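You operate a simulated robot arm through the tools that you are given. There is no shell and no other tool.

Carry out the task below with a simulated robot arm. There is one attempt and no reset: what you move stays moved.

Task
Halt the belt with the big stop button, reset, test the lamps, switch to HAND.
Fine: push it in while the belt runs and pull it out again before the reset; leave the belt stopped.
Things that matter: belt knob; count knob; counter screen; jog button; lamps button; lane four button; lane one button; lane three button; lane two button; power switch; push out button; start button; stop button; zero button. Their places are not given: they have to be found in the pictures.

The check looks at the end state, three seconds after you hand in, the way a careful person would. Anything else that was tipped, shoved, dropped, spilled or broken makes it a failure.

Robot
A 6-joint arm with a fingered hand, fixed in place. Base frame: the origin is on the floor under the middle of its stand, x ahead of it, y to its left, z up. Lengths are in cm, angles in degrees, forces in N, time in s.
With the tool pointing down near the work surface it reaches from about 10 to 82 cm from the base axis. Its first joint turns from -166.0 to 166.0 degrees. Payload 4 kg.
The TCP is the grasp point between the finger pads, 2 cm short of the fingertips. In the tool frame z runs along the fingers and y along their closing line. The gripper opens to 14 cm; its body begins 5.4 cm behind the TCP. The gripper is a hand of 3 fingers: y runs from the thumb to the fingers, the wrist lies at [0, 0, -21.5] in the tool frame.
Orientation is told as [roll, pitch, yaw] about the base's x, y, z axes, in that order, counted from this pose: with the fingers straight down and closing along the base's y, the tool's x points along the base's -x, its y along +y and its z along -z.

Tools
- The arm moves only by the tool arm_command. Its argument "plan" is a list of rows, each a list of 2 entries, a list of its own where there are three numbers: the shift along the base's x, y, z in cm, then the turn, a rotation vector about the base's x, y, z in degrees. In form: [[[tx, ty, tz], [wx, wy, wz]], ...]. A call has 1 to 20 rows; each row shifts and turns the commanded pose from where the row before left it. A row lasts 0.2 s, in which the tool goes at most 5 cm and 8.6 degrees; a call with a longer step from one row to the next is refused whole. Where a pose cannot be reached the arm comes as near as it can. A force on the tool above 50 N (or 10 N above the force at the start of the call, whichever is more), or a blocked arm, ends the call early, and 0.2 s more pass. In this call time passes only in rows, and 0.2 s behind the last. The reply holds the time, the measured pose of the TCP, the force on the tool along the base axes, the opening and the grip force, in the units named above and with some noise, with the torque about the TCP (base axes, N m) and any sound that the robot's microphone picked up.
- Cameras (640 x 400 px; columns grow to the right, rows downward): "scene" is fixed at [4.88, 50, 187.83]; the picture's right is [-0.47, -0.88, 0.00], its down [-0.60, 0.32, -0.74] and it looks along [0.65, -0.35, -0.68] (base axes); focal length 372 px, centre (320, 200). "wrist" rides on the gripper at [7.4, -4.3, -7.9] in the tool frame; the picture's right is [0.50, 0.87, 0.00], its down [-0.59, 0.34, -0.73] and it looks along [-0.64, 0.37, 0.68] (tool axes); focal length 275 px, centre (320, 200).
- capture(camera): a new picture of that camera. It takes no simulated time.
- slide_trunk(by): moves the trunk up (or, below 0, down) by that many cm; the arm rides with it, the base frame stays. It gives what a move gives, with no picture.
- set_fingers(finger1, finger2, thumb_bend): sets how far each is bent, from 0 (flat) to 1 (curled in); at 0.3 the hand is open as for a grip, at 0.7 the pads meet at the TCP. One left out holds its place. A second passes; each finger stops where it meets its share of the squeeze, and holds until it gets a number again. It is the only way to open and close the hand. It gives what a move gives, with no picture; readings hold the bend of each and the force on the fingers (four entries, about 0 where the hand has none), thumb and palm.
- locate(camera, pixels): for up to 12 pixels [column, row] of the newest picture of that camera ("zoom" is the newest enlarged one), the place [x, y, z] in the base frame of the surface seen there, good to about 0.3 cm. It takes no simulated time.
- zoom(camera, box): a new picture of the part [left, top, right, bottom] of that camera's present view, enlarged. It takes no simulated time.
- close_job(): hands the job in; it is judged then, once.

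Open the gripper and draw the arm clear of the work before you hand the job in, unless the task says otherwise.

The tools are called as a command line: name --argument value ..., lists and objects as JSON in quotes. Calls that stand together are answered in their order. arm_command: Moves the arm, as the interface text tells. Its arguments: {"type":"object","properties":{"plan":{"type":"array","items":{"type":"array"}}},"required":["plan"]} The other tools are called the same way: slide_trunk (by) moves the trunk up or down; set_fingers (finger1, finger2, thumb_bend) moves the fingers one by one; capture (camera) takes a picture; locate (camera, pixels) gives the place of the surface under pixels of a picture; zoom (camera, box) takes an enlarged picture of a part of a camera's view; close_job () hands the job in.

At the start:

```text
t: 0.0
ee_pos: [42.4, -0.14, 157.36]
tool_rot: [0.0, 0.0, 0.0]
ft_force: [-0.2, 0.1, -0.7]
wrist_torque: [0.01, 0.02, -0.01]
finger_gap: 13.99
grip_force: 0.0
shape: jaw
bend: [0.3, 0.3, 0.3]
finger forces: [0.1, 0.1, 0.0, 0.0, 0.0, 0.0]
trunk travel left (down, up): [-52.5, 6.5]
```

scene: 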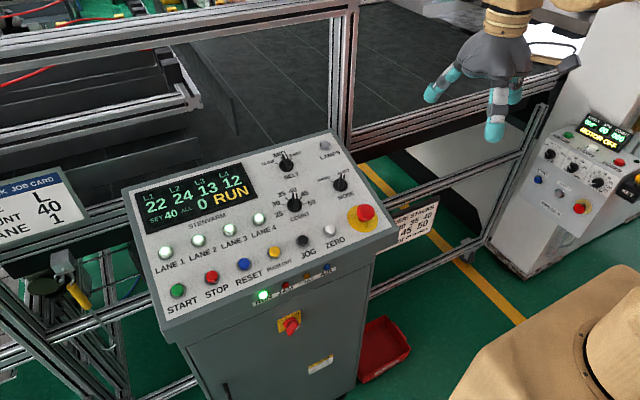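
wrist: 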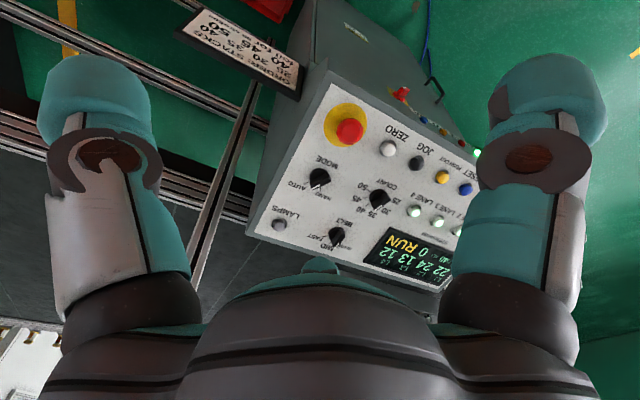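

The console panel sits around pixels (120-395, 130-330) in the scene picture, with the big red mushroom on yellow at (365,213). I zoom in to read labels.

zoom --camera "scene" --box '[250, 120, 410, 220]'

zoom --camera "wrist" --box '[240, 80, 480, 280]'

```text
4.00 times, centred on (330, 170) of scene
```

zoom: 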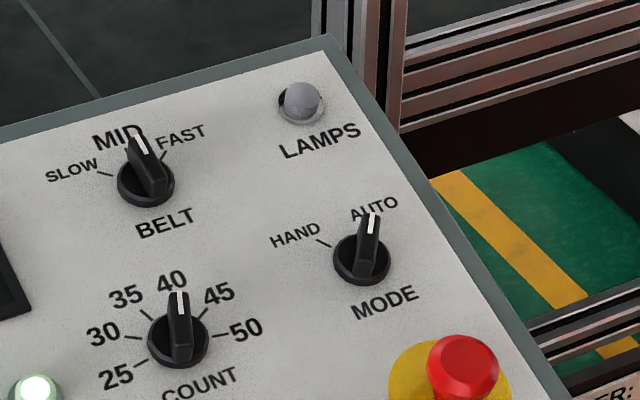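

```text
2.00 times, centred on (360, 180) of wrist
```

zoom: 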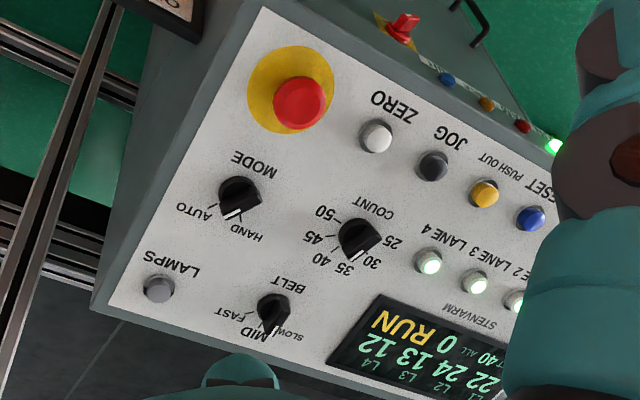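

MODE points at AUTO (zoom ~(370,215)), with the HAND tick to its left. Next I look at the lower row, the screen, and the neighbouring machine.

zoom --camera "scene" --box '[130, 150, 290, 250]'

zoom --camera "scene" --box '[150, 220, 390, 370]'

zoom --camera "scene" --box '[500, 90, 640, 230]'

zoom --camera "scene" --box '[0, 150, 120, 250]'

zoom --camera "scene" --box '[360, 180, 460, 260]'

```text
4.00 times, centred on (210, 200) of scene
```

zoom: 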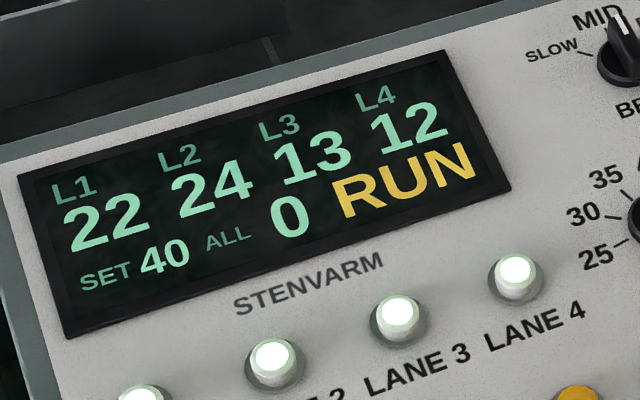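

```text
2.67 times, centred on (270, 295) of scene
```

zoom: 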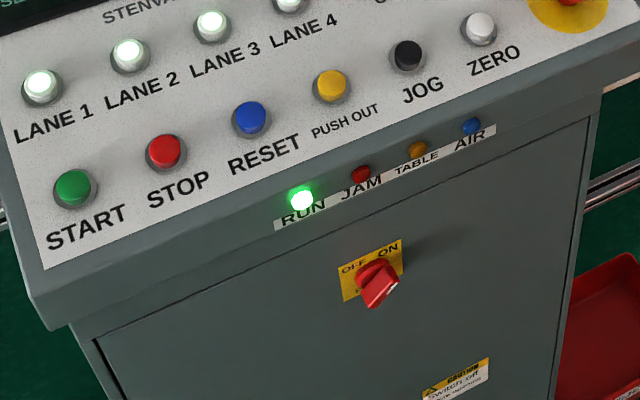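

```text
2.86 times, centred on (570, 160) of scene
```

zoom: 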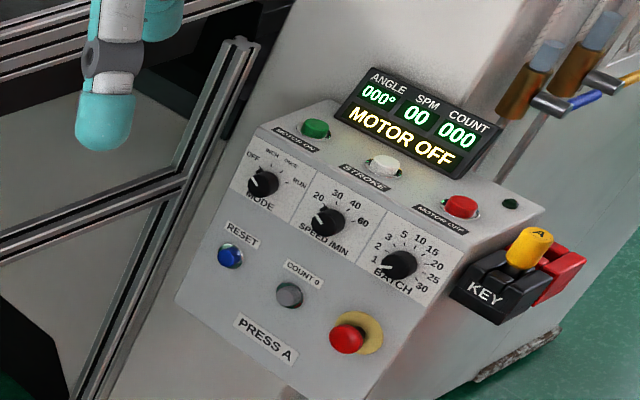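

```text
4.00 times, centred on (60, 200) of scene
```

zoom: 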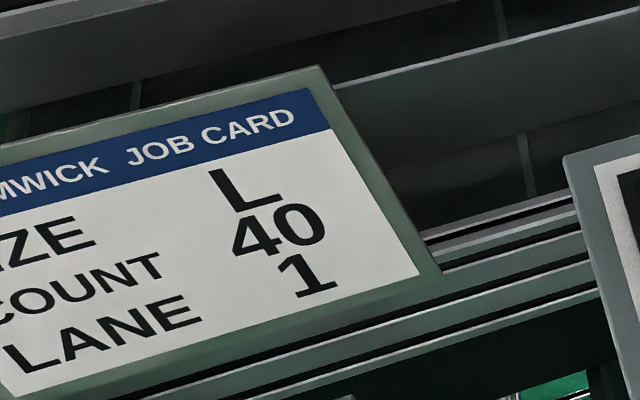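

```text
5.00 times, centred on (410, 220) of scene
```

zoom: 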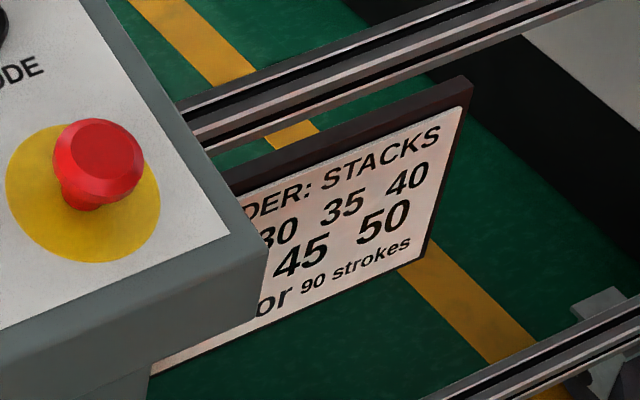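

The mushroom is at zoom (97,160) here; the belt shows RUN. I take localised pixels of the key controls in the scene picture to build the panel frame.

capture --camera "scene"

locate --camera "scene" --pixels '[[366, 212], [352, 224], [325, 146], [340, 183], [342, 175], [245, 264], [160, 320], [328, 135], [390, 228], [128, 190], [330, 175], [330, 215]]'

zoom --camera "scene" --box '[300, 120, 412, 250]'

```text
taken
```

scene: 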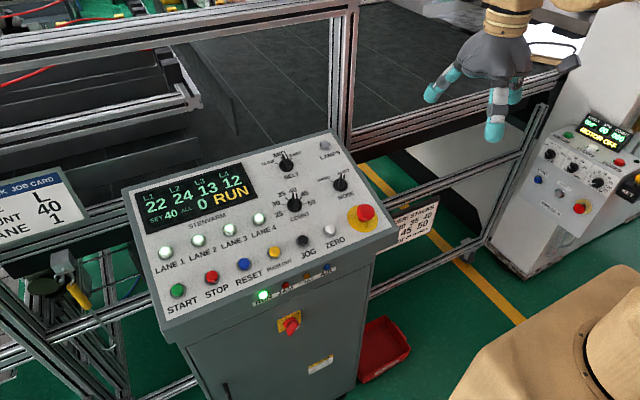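

```text
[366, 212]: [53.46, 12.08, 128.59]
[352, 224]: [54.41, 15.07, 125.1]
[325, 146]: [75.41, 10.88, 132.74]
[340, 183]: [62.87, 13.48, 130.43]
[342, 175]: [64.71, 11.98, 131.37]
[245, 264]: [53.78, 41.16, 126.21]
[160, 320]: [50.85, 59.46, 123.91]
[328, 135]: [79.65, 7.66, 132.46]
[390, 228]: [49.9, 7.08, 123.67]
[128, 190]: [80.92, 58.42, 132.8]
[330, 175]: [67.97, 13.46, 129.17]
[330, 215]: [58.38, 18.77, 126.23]
```

```text
3.08 times, centred on (356, 185) of scene
```

zoom: 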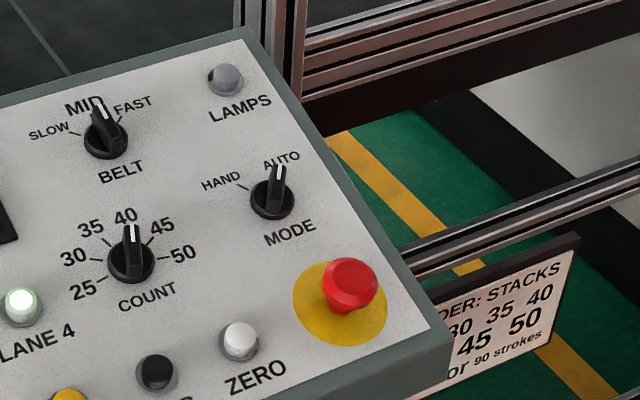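

The panel slopes up away from the robot (front z≈124 at x≈50, back z≈132.7 at x≈80). I locate finer points in the newest zoom: mushroom cap, yellow plate, MODE knob, LAMPS button.

locate --camera "zoom" --pixels '[[350, 276], [330, 276], [370, 276], [350, 262], [350, 300], [302, 306], [378, 325], [340, 338], [322, 268], [224, 76], [213, 92], [238, 95]]'

locate --camera "zoom" --pixels '[[278, 170], [276, 185], [271, 206], [255, 200], [290, 205], [272, 218], [242, 188], [284, 162], [220, 180], [300, 190], [240, 215], [305, 225]]'

zoom --camera "scene" --box '[200, 230, 296, 290]'

```text
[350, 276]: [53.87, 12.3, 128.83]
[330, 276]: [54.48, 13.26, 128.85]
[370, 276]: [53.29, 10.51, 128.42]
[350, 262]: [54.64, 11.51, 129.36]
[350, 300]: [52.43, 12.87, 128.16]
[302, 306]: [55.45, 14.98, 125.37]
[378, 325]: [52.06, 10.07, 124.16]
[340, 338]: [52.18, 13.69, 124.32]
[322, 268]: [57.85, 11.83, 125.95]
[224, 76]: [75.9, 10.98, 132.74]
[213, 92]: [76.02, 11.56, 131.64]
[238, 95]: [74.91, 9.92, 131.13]
```

```text
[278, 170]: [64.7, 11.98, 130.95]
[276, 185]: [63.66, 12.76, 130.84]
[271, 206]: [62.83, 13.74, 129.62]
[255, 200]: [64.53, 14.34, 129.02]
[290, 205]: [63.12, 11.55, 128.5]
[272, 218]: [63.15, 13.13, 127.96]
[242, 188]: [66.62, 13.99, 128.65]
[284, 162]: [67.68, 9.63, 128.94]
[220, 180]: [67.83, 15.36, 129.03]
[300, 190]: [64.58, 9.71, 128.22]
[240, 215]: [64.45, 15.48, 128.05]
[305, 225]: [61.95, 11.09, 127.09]
```

```text
6.67 times, centred on (248, 260) of scene
```

zoom: 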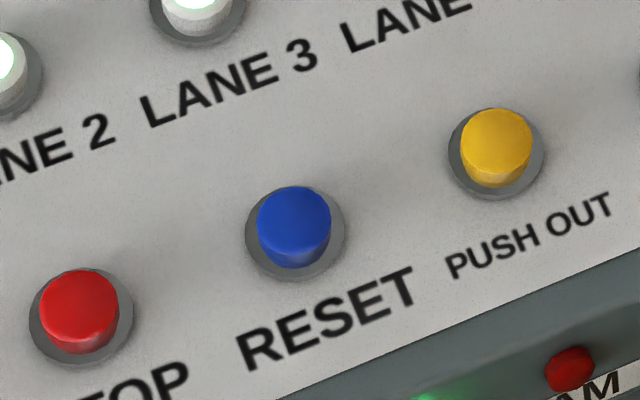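

RESET (blue) is at zoom pixel (294,213). I locate it and its neighbours, and the panel around it.

locate --camera "zoom" --pixels '[[292, 212], [296, 276], [338, 240], [252, 240], [80, 300], [496, 140], [200, 8], [200, 200], [400, 200], [300, 340]]'

set_fingers --finger1 0.7 --finger2 0.7 --thumb_bend 0.7

capture --camera "wrist"

zoom --camera "scene" --box '[400, 0, 580, 150]'

```text
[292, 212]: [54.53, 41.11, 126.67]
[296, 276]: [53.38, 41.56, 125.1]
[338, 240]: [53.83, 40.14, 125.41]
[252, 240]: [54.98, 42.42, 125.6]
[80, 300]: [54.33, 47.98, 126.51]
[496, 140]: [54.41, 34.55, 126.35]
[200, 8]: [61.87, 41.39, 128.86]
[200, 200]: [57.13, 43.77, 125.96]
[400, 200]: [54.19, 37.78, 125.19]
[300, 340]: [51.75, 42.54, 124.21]
```

```text
t: 1.0
ee_pos: [42.57, -0.19, 157.49]
tool_rot: [0.0, 0.0, -0.1]
ft_force: [0.0, 0.5, -0.4]
wrist_torque: [0.0, 0.0, 0.0]
finger_gap: 0.42
grip_force: 0.0
shape: fingers
bend: [0.69, 0.69, 0.7]
finger forces: [0.0, 0.0, 0.0, 0.0, 0.0, 0.1]
trunk travel left (down, up): [-52.5, 6.5]
```

```text
taken
```

wrist: 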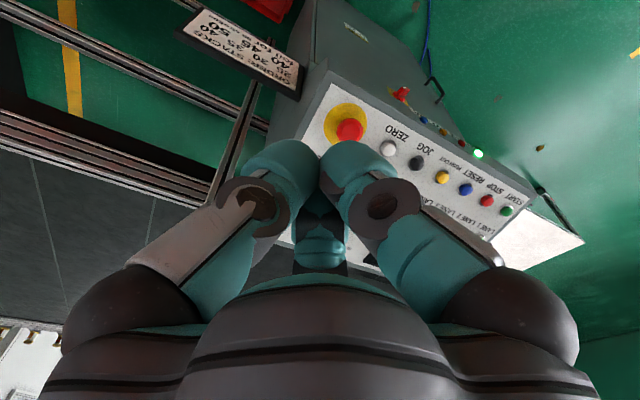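

```text
2.67 times, centred on (490, 75) of scene
```

zoom: 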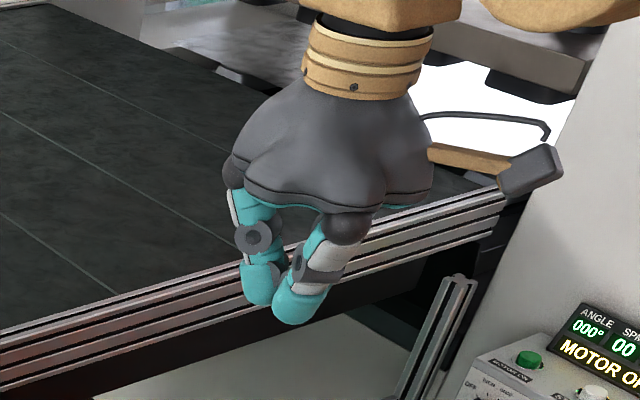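

All three fingers now meet at the TCP. I check obstacles near LAMPS (post at scene (340,75), rails) and measure the fingertip cluster.

locate --camera "scene" --pixels '[[340, 60], [340, 120], [332, 10], [355, 145], [300, 18], [200, 100], [400, 110], [450, 100], [190, 50], [420, 180], [365, 95], [260, 110]]'

locate --camera "zoom" --pixels '[[258, 290], [295, 310], [258, 236], [330, 200], [245, 180], [430, 190], [520, 60], [300, 50], [275, 300], [300, 270], [240, 280], [320, 295]]'

capture --camera "scene"

```text
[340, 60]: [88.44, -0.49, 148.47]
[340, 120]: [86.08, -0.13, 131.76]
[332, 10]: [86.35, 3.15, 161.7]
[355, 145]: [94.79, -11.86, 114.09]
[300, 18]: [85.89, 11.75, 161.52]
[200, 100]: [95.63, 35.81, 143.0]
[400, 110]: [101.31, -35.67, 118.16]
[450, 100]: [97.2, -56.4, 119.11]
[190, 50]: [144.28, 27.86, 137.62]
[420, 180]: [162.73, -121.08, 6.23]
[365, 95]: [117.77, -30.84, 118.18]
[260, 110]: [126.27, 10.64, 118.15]
```

```text
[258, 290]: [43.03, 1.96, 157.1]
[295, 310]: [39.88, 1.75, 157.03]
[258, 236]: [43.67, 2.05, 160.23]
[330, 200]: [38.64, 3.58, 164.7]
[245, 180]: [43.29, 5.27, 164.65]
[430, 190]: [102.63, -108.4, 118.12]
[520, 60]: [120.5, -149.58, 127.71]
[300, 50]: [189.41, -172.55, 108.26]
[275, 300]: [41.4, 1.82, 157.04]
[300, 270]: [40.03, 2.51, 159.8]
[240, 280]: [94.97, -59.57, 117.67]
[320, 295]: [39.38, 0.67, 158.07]
```

```text
taken
```

scene: 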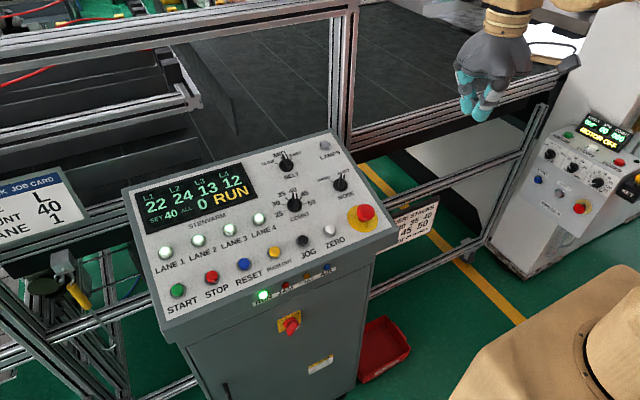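

The fence rail sits at x≈86, clear of the panel. I now try a pointing pose: both fingers curled in, thumb kept partly extended, and check its shape.

set_fingers --finger1 1.0 --finger2 1.0 --thumb_bend 0.5

capture --camera "wrist"

zoom --camera "scene" --box '[400, 0, 580, 150]'

```text
t: 2.0
ee_pos: [42.37, -0.24, 157.46]
tool_rot: [0.0, 0.0, -0.1]
ft_force: [0.0, 0.0, 0.4]
wrist_torque: [0.06, 0.01, 0.0]
finger_gap: 3.64
grip_force: 0.1
shape: fingers
bend: [0.75, 0.75, 0.5]
finger forces: [0.0, 0.0, 0.1, 0.1, 0.0, 0.0]
trunk travel left (down, up): [-52.5, 6.5]
```

```text
taken
```

wrist: 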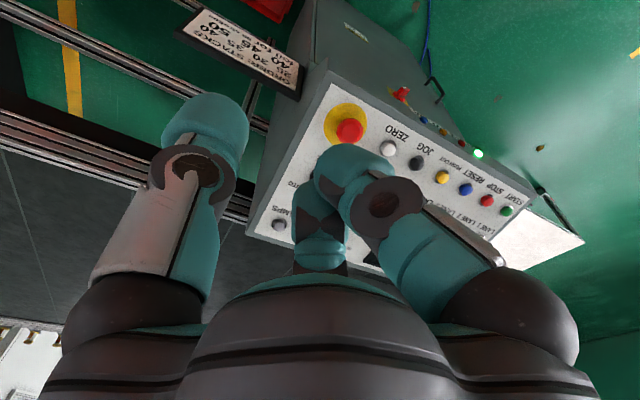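

```text
2.67 times, centred on (490, 75) of scene
```

zoom: 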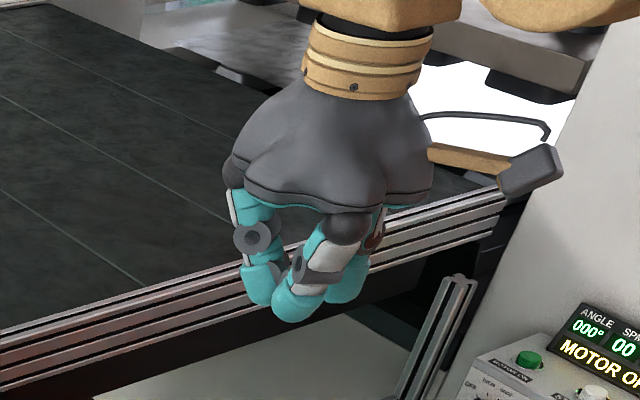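

Fingers block each other at 0.75, so I'll use the closed three-finger cluster (0.7) as the pusher. I close it and move up over the mushroom (cap top ≈ (53.9,12.4,128.7)), tilting -17° about y to match the panel's slope.

set_fingers --finger1 0.7 --finger2 0.7 --thumb_bend 0.7

arm_command --plan '[[[1.2, 1.8, -2.0], [0, -2.8, 0]], [[1.2, 1.8, -2.0], [0, -2.8, 0]], [[1.2, 1.8, -2.0], [0, -2.8, 0]], [[1.2, 1.8, -2.0], [0, -2.8, 0]], [[1.2, 1.8, -2.0], [0, -2.8, 0]], [[1.2, 1.8, -2.0], [0, -3.0, 0]], [[1.0, 1.2, -2.0], [0, 0, 0]], [[0.8, 0.6, -2.0], [0, 0, 0]]]'

capture --camera "scene"

capture --camera "wrist"

```text
t: 3.0
ee_pos: [42.4, -0.08, 157.42]
tool_rot: [0.1, 0.0, -0.1]
ft_force: [-0.8, 0.5, -0.1]
wrist_torque: [0.03, -0.01, -0.02]
finger_gap: 0.44
grip_force: 0.1
shape: fingers
bend: [0.69, 0.69, 0.69]
finger forces: [0.1, 0.1, 0.0, 0.0, 0.0, 0.1]
trunk travel left (down, up): [-52.5, 6.5]
```

```text
t: 4.8
ee_pos: [51.54, 12.43, 141.36]
tool_rot: [0.0, -17.0, 0.0]
ft_force: [0.4, 0.0, -0.2]
wrist_torque: [-0.01, 0.04, 0.02]
finger_gap: 0.45
grip_force: 0.0
shape: fingers
bend: [0.69, 0.69, 0.69]
finger forces: [0.0, 0.1, 0.0, 0.0, 0.0, 0.0]
trunk travel left (down, up): [-52.5, 6.5]
```

```text
taken
```

scene: 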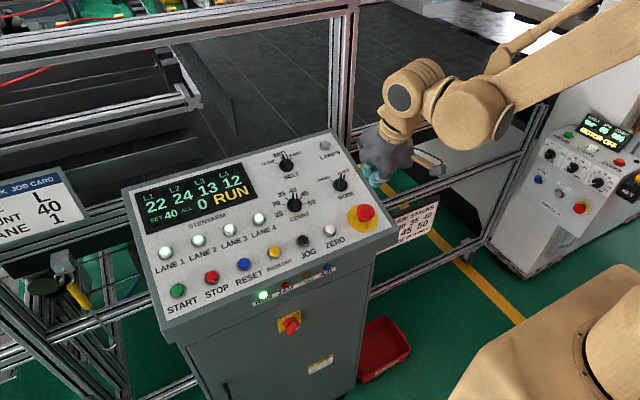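

```text
taken
```

wrist: 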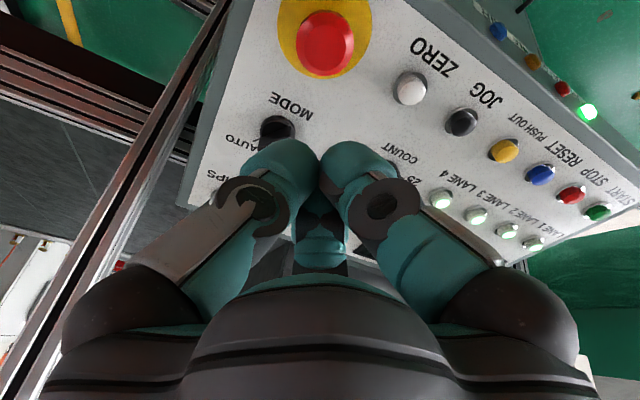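

The hand is above the mushroom, TCP at (51.5,12.4,141.4). The wrist view shows the cap at (325,45) and plate around it; I refine positions from here.

locate --camera "wrist" --pixels '[[326, 42], [300, 42], [352, 42], [326, 18], [326, 65], [285, 30], [365, 30], [410, 88], [540, 176], [390, 40], [270, 60], [380, 130]]'

zoom --camera "wrist" --box '[240, 0, 440, 125]'

```text
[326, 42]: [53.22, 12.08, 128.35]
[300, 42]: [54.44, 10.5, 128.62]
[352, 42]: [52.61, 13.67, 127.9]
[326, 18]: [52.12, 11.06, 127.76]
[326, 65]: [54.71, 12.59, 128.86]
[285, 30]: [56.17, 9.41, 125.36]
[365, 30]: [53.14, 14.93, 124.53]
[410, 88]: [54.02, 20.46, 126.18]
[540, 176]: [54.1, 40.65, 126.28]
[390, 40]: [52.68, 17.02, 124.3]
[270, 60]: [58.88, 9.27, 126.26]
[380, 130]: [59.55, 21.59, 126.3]
```

```text
3.20 times, centred on (340, 62) of wrist
```

zoom: 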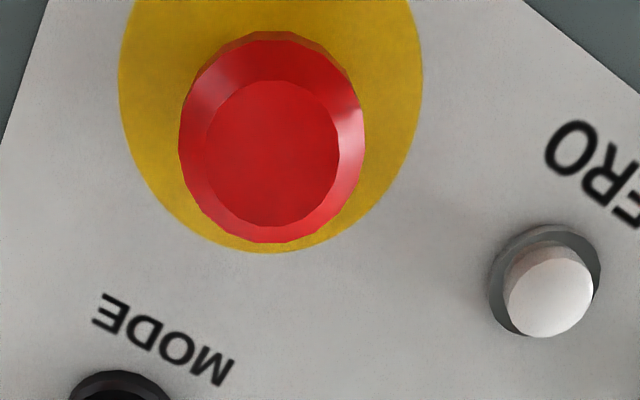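

Cap top centre ≈ (53.65,12.2,128.5). I descend along the panel normal to about 0.7 cm above it, then check before pressing.

arm_command --plan '[[[0.18, -0.12, -3.6], [0, 0, 0]], [[0.18, -0.11, -3.6], [0, 0, 0]], [[0.49, 0, -1.6], [0, 0, 0]], [[0.47, 0, -1.5], [0, 0, 0]]]'

zoom --camera "scene" --box '[300, 120, 460, 240]'

capture --camera "wrist"

```text
t: 5.8
ee_pos: [52.81, 12.2, 131.03]
tool_rot: [0.1, -17.0, -0.2]
ft_force: [1.0, 0.0, 1.3]
wrist_torque: [0.04, 0.01, 0.0]
finger_gap: 0.44
grip_force: 0.1
shape: fingers
bend: [0.69, 0.69, 0.69]
finger forces: [0.1, 0.0, 0.1, 0.1, 0.2, 0.1]
trunk travel left (down, up): [-52.5, 6.5]
```

```text
3.33 times, centred on (380, 180) of scene
```

zoom: 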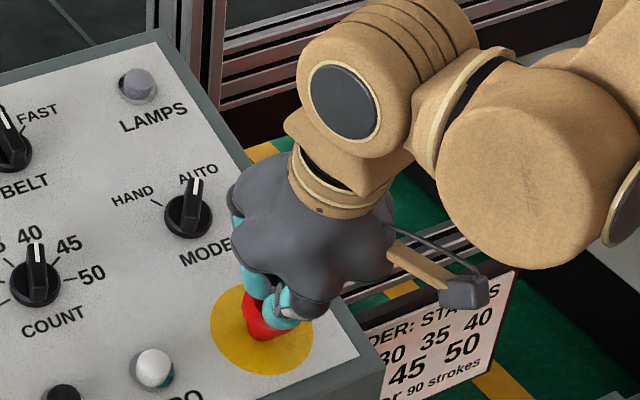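

```text
taken
```

wrist: 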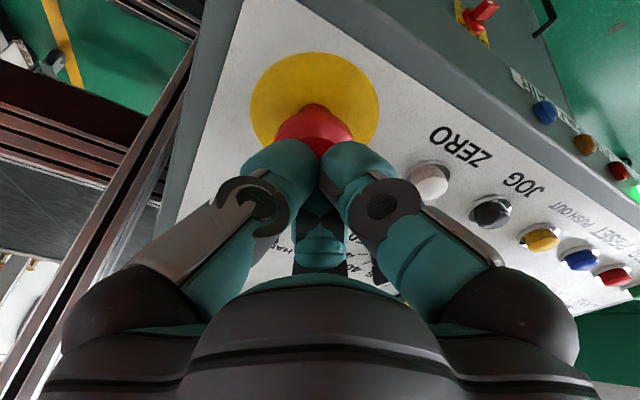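

The cluster sits centred over the cap (scene zoom (265,310)), nearly touching. I press along the normal in 0.3 cm steps and watch the force.

arm_command --plan '[[[0.09, 0, -0.29], [0, 0, 0]], [[0.09, 0, -0.29], [0, 0, 0]], [[0.09, 0, -0.29], [0, 0, 0]], [[0.09, 0, -0.29], [0, 0, 0]]]'

zoom --camera "scene" --box '[120, 130, 400, 330]'

```text
t: 6.8
ee_pos: [53.05, 12.11, 129.87]
tool_rot: [0.1, -17.0, -0.1]
ft_force: [-0.9, -0.5, -0.5]
wrist_torque: [-0.02, -0.01, -0.01]
finger_gap: 0.4
grip_force: 0.0
shape: fingers
bend: [0.69, 0.69, 0.7]
finger forces: [0.1, 0.0, 0.0, 0.1, 0.1, 0.0]
trunk travel left (down, up): [-52.5, 6.5]
```

```text
2.00 times, centred on (260, 230) of scene
```

zoom: 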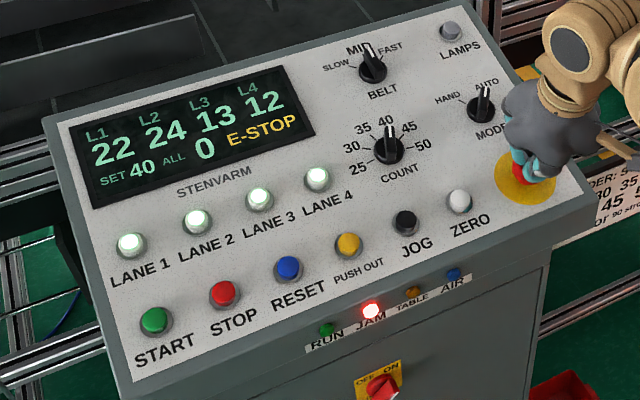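

The screen now reads E-STOP. I retract 4 cm along the normal and look at whether the cap stays in.

arm_command --plan '[[[-0.29, 0, 0.96], [0, 0, 0]], [[-0.58, 0, 1.9], [0, 0, 0]], [[-0.58, 0, 1.9], [0, 0, 0]]]'

capture --camera "scene"

capture --camera "wrist"

zoom --camera "wrist" --box '[220, 40, 440, 180]'

```text
t: 7.6
ee_pos: [51.43, 12.35, 134.83]
tool_rot: [0.0, -17.2, -0.1]
ft_force: [-0.4, 0.8, 0.1]
wrist_torque: [0.0, -0.01, -0.02]
finger_gap: 0.41
grip_force: 0.0
shape: fingers
bend: [0.69, 0.69, 0.7]
finger forces: [0.0, 0.1, 0.0, 0.0, 0.1, 0.1]
trunk travel left (down, up): [-52.5, 6.5]
```

```text
taken
```

scene: 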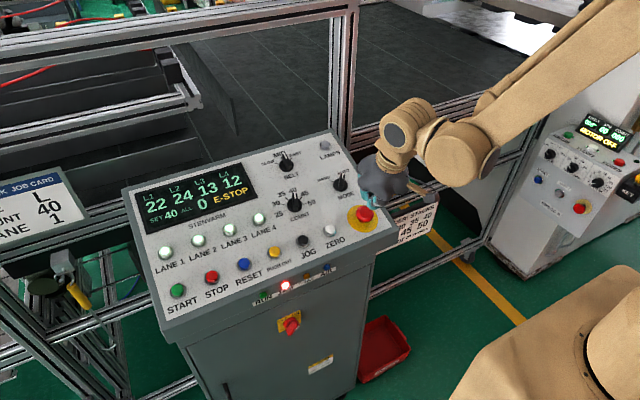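

```text
taken
```

wrist: 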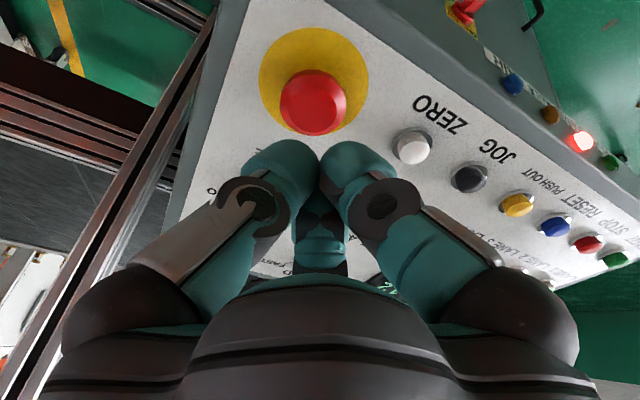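

```text
2.86 times, centred on (330, 110) of wrist
```

zoom: 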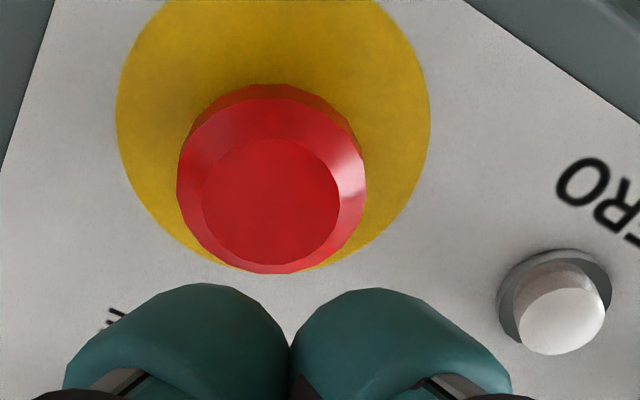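

locate --camera "zoom" --pixels '[[272, 203], [215, 203], [330, 203], [272, 150], [272, 255], [272, 100], [185, 190], [360, 190], [140, 140], [420, 140], [555, 320], [480, 180]]'

set_fingers --finger1 0.48 --finger2 0.48 --thumb_bend 0.48

capture --camera "wrist"

zoom --camera "scene" --box '[300, 120, 460, 240]'

```text
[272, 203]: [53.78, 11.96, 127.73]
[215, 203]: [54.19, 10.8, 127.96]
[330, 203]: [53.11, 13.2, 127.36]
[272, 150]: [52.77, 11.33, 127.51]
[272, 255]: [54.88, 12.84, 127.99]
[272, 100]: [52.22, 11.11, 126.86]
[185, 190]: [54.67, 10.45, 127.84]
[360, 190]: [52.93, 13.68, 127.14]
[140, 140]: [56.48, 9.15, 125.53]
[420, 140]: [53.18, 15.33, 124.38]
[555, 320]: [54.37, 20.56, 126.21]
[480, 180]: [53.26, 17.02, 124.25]
```

```text
t: 8.6
ee_pos: [51.47, 12.31, 134.87]
tool_rot: [0.1, -17.0, 0.0]
ft_force: [0.7, -0.3, 0.2]
wrist_torque: [0.0, -0.02, -0.01]
finger_gap: 6.99
grip_force: 0.0
shape: fingers
bend: [0.48, 0.48, 0.48]
finger forces: [0.0, 0.1, 0.1, 0.1, 0.1, 0.0]
trunk travel left (down, up): [-52.5, 6.5]
```

```text
taken
```

wrist: 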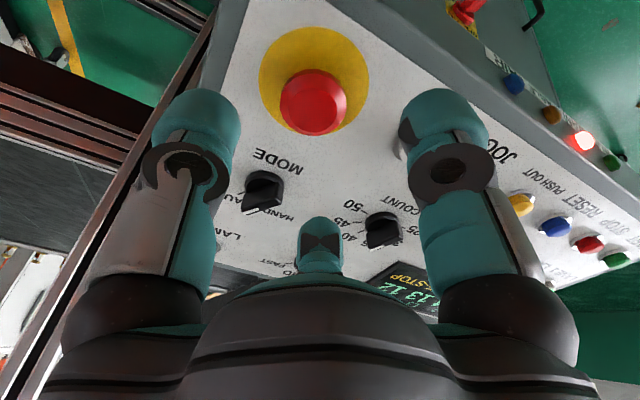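

```text
3.33 times, centred on (380, 180) of scene
```

zoom: 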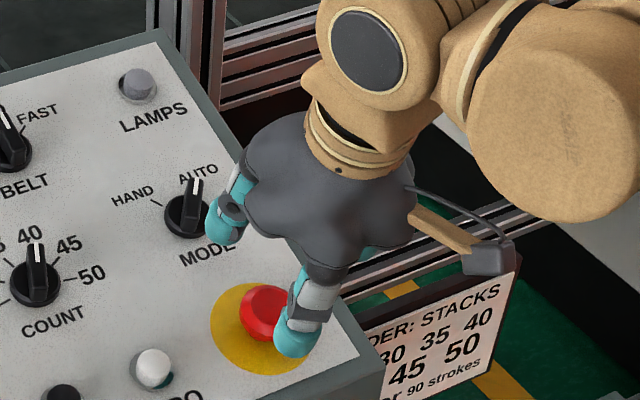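

The cap is latched lower (top ≈ (53.7,12.0,127.75)). Before descending around it, I check where the open fingertips are relative to the panel.

locate --camera "zoom" --pixels '[[292, 354], [290, 340], [220, 240], [222, 225], [310, 310]]'

locate --camera "wrist" --pixels '[[202, 92], [440, 92], [322, 220], [265, 190], [262, 180], [250, 200], [280, 190]]'

```text
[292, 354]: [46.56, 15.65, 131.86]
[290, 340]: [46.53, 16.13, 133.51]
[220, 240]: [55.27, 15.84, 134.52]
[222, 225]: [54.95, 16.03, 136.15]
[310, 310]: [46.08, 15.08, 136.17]
```

```text
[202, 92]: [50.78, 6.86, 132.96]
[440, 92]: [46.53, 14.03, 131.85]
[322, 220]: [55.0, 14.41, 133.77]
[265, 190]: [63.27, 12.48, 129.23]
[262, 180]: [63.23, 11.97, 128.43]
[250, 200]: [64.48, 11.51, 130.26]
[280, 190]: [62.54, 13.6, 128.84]
```

Tip depth matches ~2 cm beyond the TCP and there's room around the cap. I lower along the normal so the TCP sits ~2.7 cm above the panel with the cap between the fingers.

arm_command --plan '[[[0.8, -0.1, -2.2], [0, 0, 0]], [[0.75, -0.1, -2.35], [0, 0, 0]], [[0.45, 0, -1.45], [0, 0, 0]], [[0.39, 0, -1.25], [0, 0, 0]]]'

capture --camera "wrist"

zoom --camera "scene" --box '[300, 140, 460, 260]'

```text
t: 9.6
ee_pos: [54.14, 12.16, 127.59]
tool_rot: [0.1, -17.0, 0.0]
ft_force: [0.6, 0.0, 0.6]
wrist_torque: [0.02, -0.01, 0.0]
finger_gap: 6.98
grip_force: 0.0
shape: fingers
bend: [0.48, 0.48, 0.48]
finger forces: [0.5, 0.4, 0.0, 0.1, 0.3, 0.0]
trunk travel left (down, up): [-52.5, 6.5]
```

```text
taken
```

wrist: 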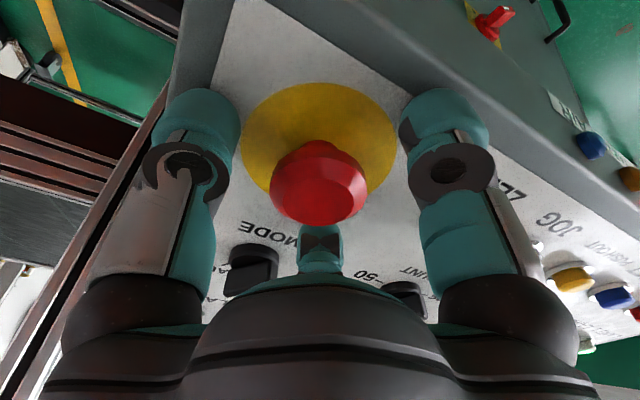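

```text
3.33 times, centred on (380, 200) of scene
```

zoom: 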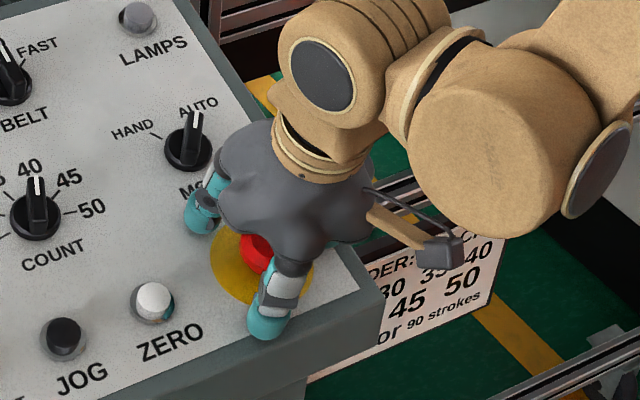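

The cap is centred between the fingers (wrist (318,180)). I close the fingers on it.

set_fingers --finger1 0.62 --finger2 0.62 --thumb_bend 0.62

capture --camera "wrist"

```text
t: 10.6
ee_pos: [53.97, 12.0, 127.63]
tool_rot: [0.0, -17.0, -0.1]
ft_force: [-0.1, -0.3, -1.9]
wrist_torque: [0.01, -0.02, -0.02]
finger_gap: 3.39
grip_force: 5.8
shape: fingers
bend: [0.6, 0.59, 0.6]
finger forces: [3.8, 3.9, 0.0, 0.0, 4.8, 0.0]
trunk travel left (down, up): [-52.5, 6.5]
```

```text
taken
```

wrist: 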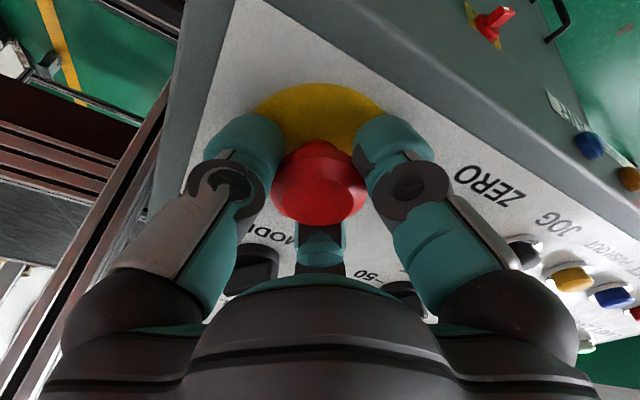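

All three fingers touch the cap (3.8/3.9/4.8 N). I squeeze a bit more before pulling.

set_fingers --finger1 0.8 --finger2 0.8 --thumb_bend 0.8

```text
t: 11.6
ee_pos: [54.24, 11.87, 127.63]
tool_rot: [0.0, -17.0, -0.2]
ft_force: [-1.8, -9.0, -5.5]
wrist_torque: [-0.01, 0.08, -0.09]
finger_gap: 3.04
grip_force: 23.7
shape: fingers
bend: [0.59, 0.59, 0.62]
finger forces: [9.8, 10.2, 0.0, 0.1, 27.3, 0.1]
trunk travel left (down, up): [-52.5, 6.5]
```

Firm grip now (23.7 N). I pull out along the normal in small steps.

arm_command --plan '[[[-0.09, 0, 0.29], [0, 0, 0]], [[-0.09, 0, 0.29], [0, 0, 0]], [[-0.09, 0, 0.29], [0, 0, 0]], [[-0.06, 0, 0.19], [0, 0, 0]]]'

zoom --camera "scene" --box '[120, 130, 400, 330]'

capture --camera "wrist"

```text
t: 12.6
ee_pos: [53.85, 11.88, 128.32]
tool_rot: [0.1, -16.8, 0.0]
ft_force: [-0.8, -13.2, -26.4]
wrist_torque: [0.02, 0.08, -0.04]
finger_gap: 3.11
grip_force: 24.3
shape: fingers
bend: [0.59, 0.59, 0.62]
finger forces: [10.6, 8.6, 0.1, 0.1, 28.7, 0.0]
trunk travel left (down, up): [-52.5, 6.5]
```

```text
2.00 times, centred on (260, 230) of scene
```

zoom: 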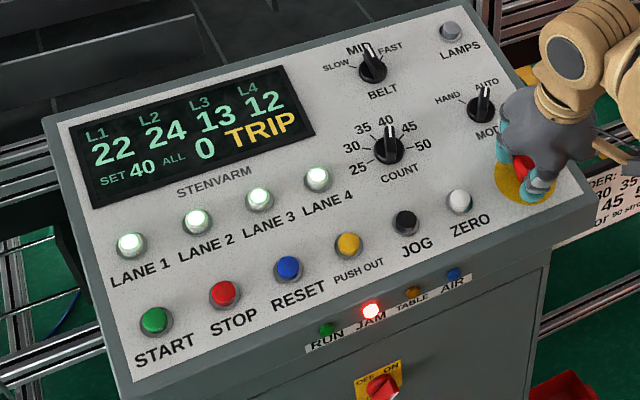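

```text
taken
```

wrist: 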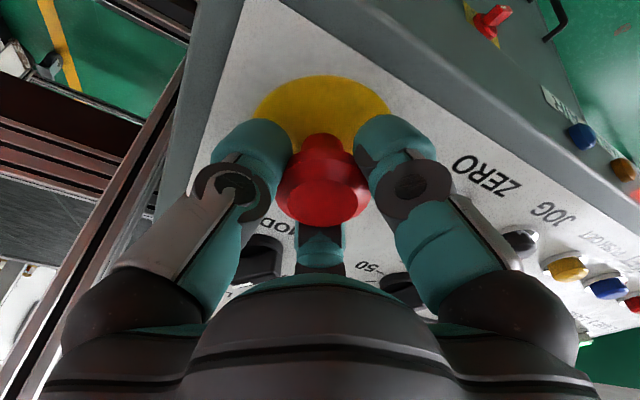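

The screen shows TRIP: the stop button is out again. I open the fingers to the earlier width.

set_fingers --finger1 0.48 --finger2 0.48 --thumb_bend 0.48

arm_command --plan '[[[-0.44, 0, 1.43], [0, 0, 0]], [[-0.88, 0, 2.87], [0, 0, 0]], [[-1.17, 0, 3.8], [0, 0, 0]], [[-1.17, 0, 3.8], [0, 0, 0]]]'

capture --camera "scene"

zoom --camera "scene" --box '[120, 130, 400, 330]'

capture --camera "wrist"

```text
t: 13.6
ee_pos: [53.78, 11.97, 128.53]
tool_rot: [0.1, -17.0, -0.1]
ft_force: [-0.4, 0.7, 0.5]
wrist_torque: [0.0, -0.01, 0.0]
finger_gap: 6.99
grip_force: 0.2
shape: fingers
bend: [0.48, 0.48, 0.48]
finger forces: [0.0, 0.0, 0.0, 0.0, 0.0, 0.1]
trunk travel left (down, up): [-52.5, 6.5]
```

```text
t: 14.6
ee_pos: [50.01, 12.02, 140.44]
tool_rot: [-0.1, -17.1, 0.1]
ft_force: [-0.8, -0.1, -0.4]
wrist_torque: [0.01, -0.03, 0.01]
finger_gap: 6.98
grip_force: 0.1
shape: fingers
bend: [0.48, 0.48, 0.48]
finger forces: [0.1, 0.0, 0.0, 0.0, 0.1, 0.0]
trunk travel left (down, up): [-52.5, 6.5]
```

```text
taken
```

scene: 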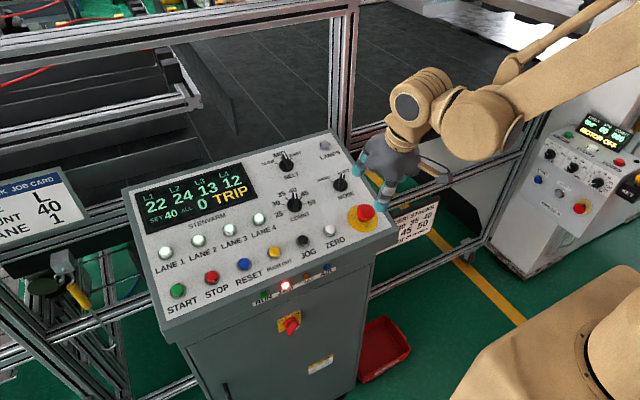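

```text
2.00 times, centred on (260, 230) of scene
```

zoom: 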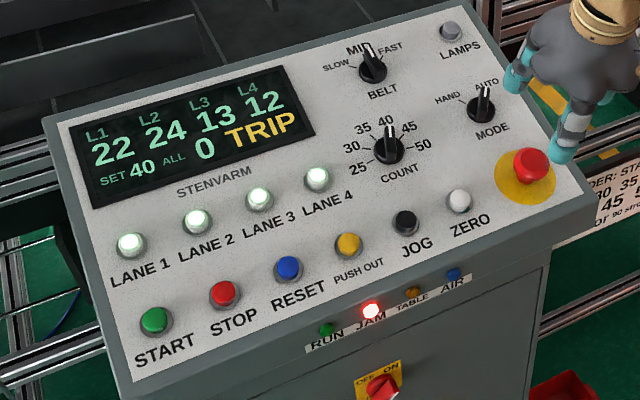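

```text
taken
```

wrist: 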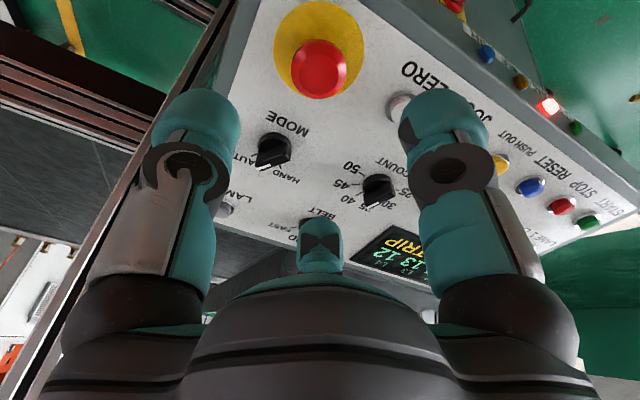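

Stop button is out and TRIP shows. Now the RESET button (blue, top ≈ (54.4,41,126.6)): I close the cluster and travel over to it at a safe height.

set_fingers --finger1 0.7 --finger2 0.7 --thumb_bend 0.7

arm_command --plan '[[[0.25, 4.83, -0.3], [0, 0, 0]], [[0.25, 4.83, -0.3], [0, 0, 0]], [[0.25, 4.83, -0.3], [0, 0, 0]], [[0.25, 4.83, -0.3], [0, 0, 0]], [[0.25, 4.83, -0.3], [0, 0, 0]], [[0.25, 4.83, -0.3], [0, 0, 0]]]'

capture --camera "wrist"

capture --camera "scene"

```text
t: 15.6
ee_pos: [50.2, 12.1, 140.35]
tool_rot: [0.0, -16.9, -0.1]
ft_force: [-0.9, 0.8, 0.1]
wrist_torque: [0.0, -0.02, 0.03]
finger_gap: 0.4
grip_force: 0.2
shape: fingers
bend: [0.69, 0.69, 0.7]
finger forces: [0.0, 0.0, 0.0, 0.1, 0.0, 0.1]
trunk travel left (down, up): [-52.5, 6.5]
```

```text
t: 17.0
ee_pos: [51.66, 41.36, 138.79]
tool_rot: [-0.1, -17.0, -0.1]
ft_force: [0.2, 0.0, -0.7]
wrist_torque: [-0.01, 0.01, 0.0]
finger_gap: 0.41
grip_force: 0.1
shape: fingers
bend: [0.69, 0.69, 0.7]
finger forces: [0.0, 0.0, 0.0, 0.1, 0.1, 0.0]
trunk travel left (down, up): [-52.5, 6.5]
```

```text
taken
```

wrist: 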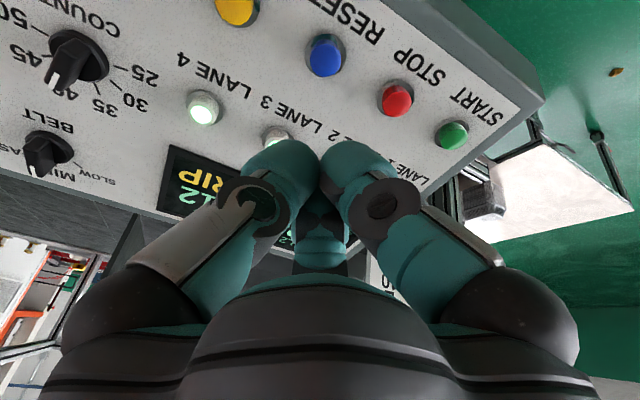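

```text
taken
```

scene: 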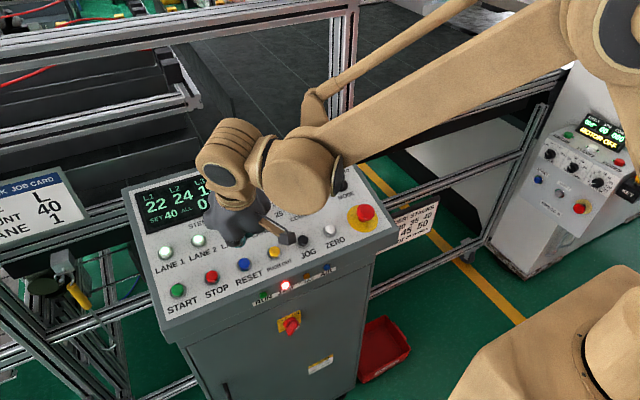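

The wrist view shows RESET (blue) at (326,52). I locate its top precisely from here.

zoom --camera "wrist" --box '[246, 10, 406, 110]'

locate --camera "zoom" --pixels '[[316, 185], [290, 185], [345, 185], [316, 165], [316, 210], [250, 180], [400, 200], [320, 110]]'

```text
4.00 times, centred on (326, 60) of wrist
```

zoom: 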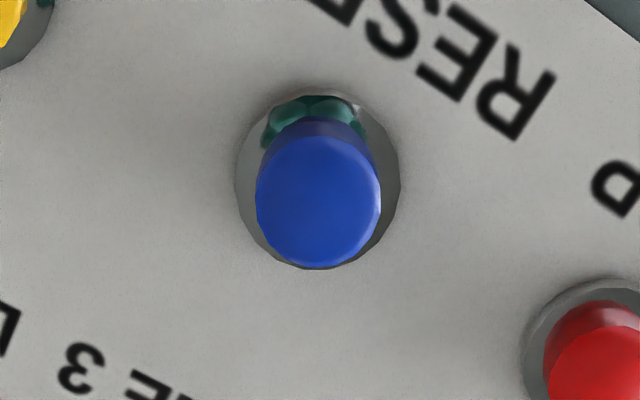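

```text
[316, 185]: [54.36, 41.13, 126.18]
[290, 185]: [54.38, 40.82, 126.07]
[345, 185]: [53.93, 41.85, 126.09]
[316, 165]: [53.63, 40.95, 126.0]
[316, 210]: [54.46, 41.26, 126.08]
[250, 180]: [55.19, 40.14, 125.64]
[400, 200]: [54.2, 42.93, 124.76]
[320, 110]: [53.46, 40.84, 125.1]
```

RESET top centre ≈ (54.3,41.25,126.2). I lower to roughly 0.6 cm above it.

arm_command --plan '[[[-0.4, -0.05, -2.5], [0, 0, 0]], [[0.6, -0.05, -2.7], [0, 0, 0]], [[0.8, 0, -2.4], [0, 0, 0]], [[0.85, 0, -2.4], [0, 0, 0]]]'

capture --camera "wrist"

zoom --camera "scene" --box '[140, 160, 340, 310]'

```text
t: 18.0
ee_pos: [53.44, 41.01, 128.56]
tool_rot: [-0.1, -16.9, -0.1]
ft_force: [0.0, -0.2, 0.4]
wrist_torque: [0.03, 0.01, 0.0]
finger_gap: 0.43
grip_force: 0.1
shape: fingers
bend: [0.69, 0.69, 0.7]
finger forces: [0.0, 0.0, 0.0, 0.0, 0.0, 0.1]
trunk travel left (down, up): [-52.5, 6.5]
```

```text
taken
```

wrist: 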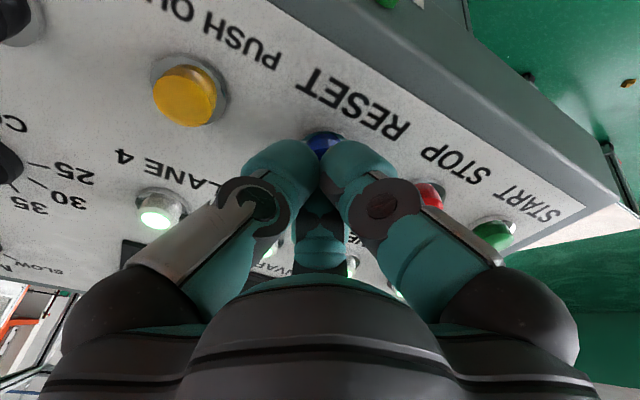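

```text
2.67 times, centred on (240, 235) of scene
```

zoom: 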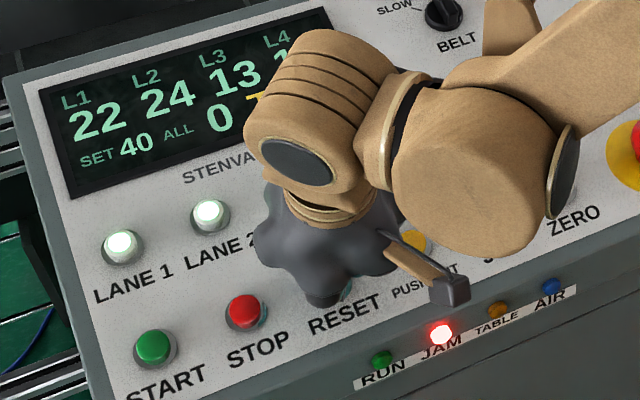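

Blue button appears centred under the cluster (wrist (322,145)). I press in small steps along the normal.

arm_command --plan '[[[0.07, 0.05, -0.24], [0, 0, 0]], [[0.07, 0.05, -0.24], [0, 0, 0]], [[0.07, 0, -0.24], [0, 0, 0]], [[0.05, 0, -0.15], [0, 0, 0]]]'

zoom --camera "scene" --box '[140, 160, 340, 310]'

capture --camera "wrist"

```text
t: 19.0
ee_pos: [53.62, 40.97, 127.68]
tool_rot: [0.0, -17.0, -0.1]
ft_force: [0.9, 0.9, 3.2]
wrist_torque: [0.03, -0.01, -0.02]
finger_gap: 0.45
grip_force: 2.4
shape: fingers
bend: [0.69, 0.71, 0.7]
finger forces: [0.0, 4.6, 0.1, 0.1, 0.1, 0.0]
trunk travel left (down, up): [-52.5, 6.5]
heard: click
```

```text
2.67 times, centred on (240, 235) of scene
```

zoom: 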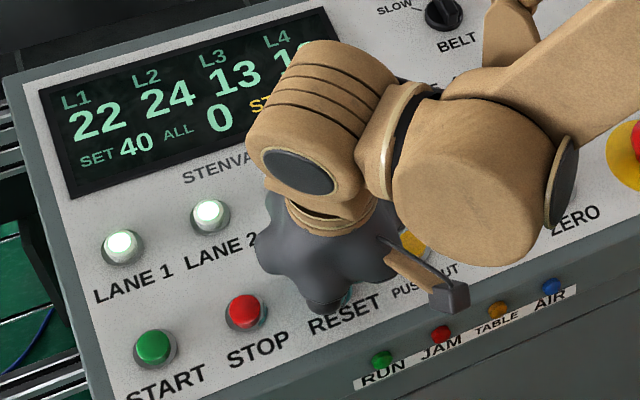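

```text
taken
```

wrist: 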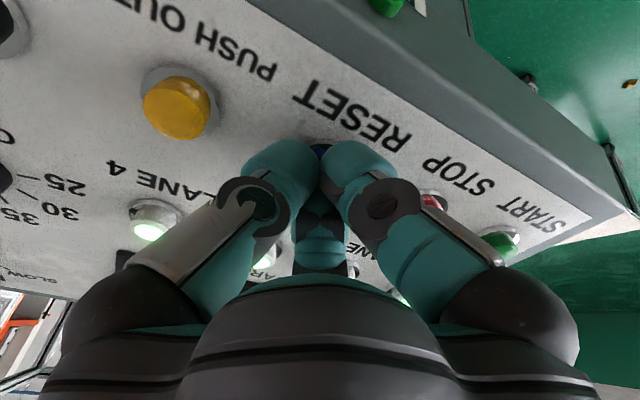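

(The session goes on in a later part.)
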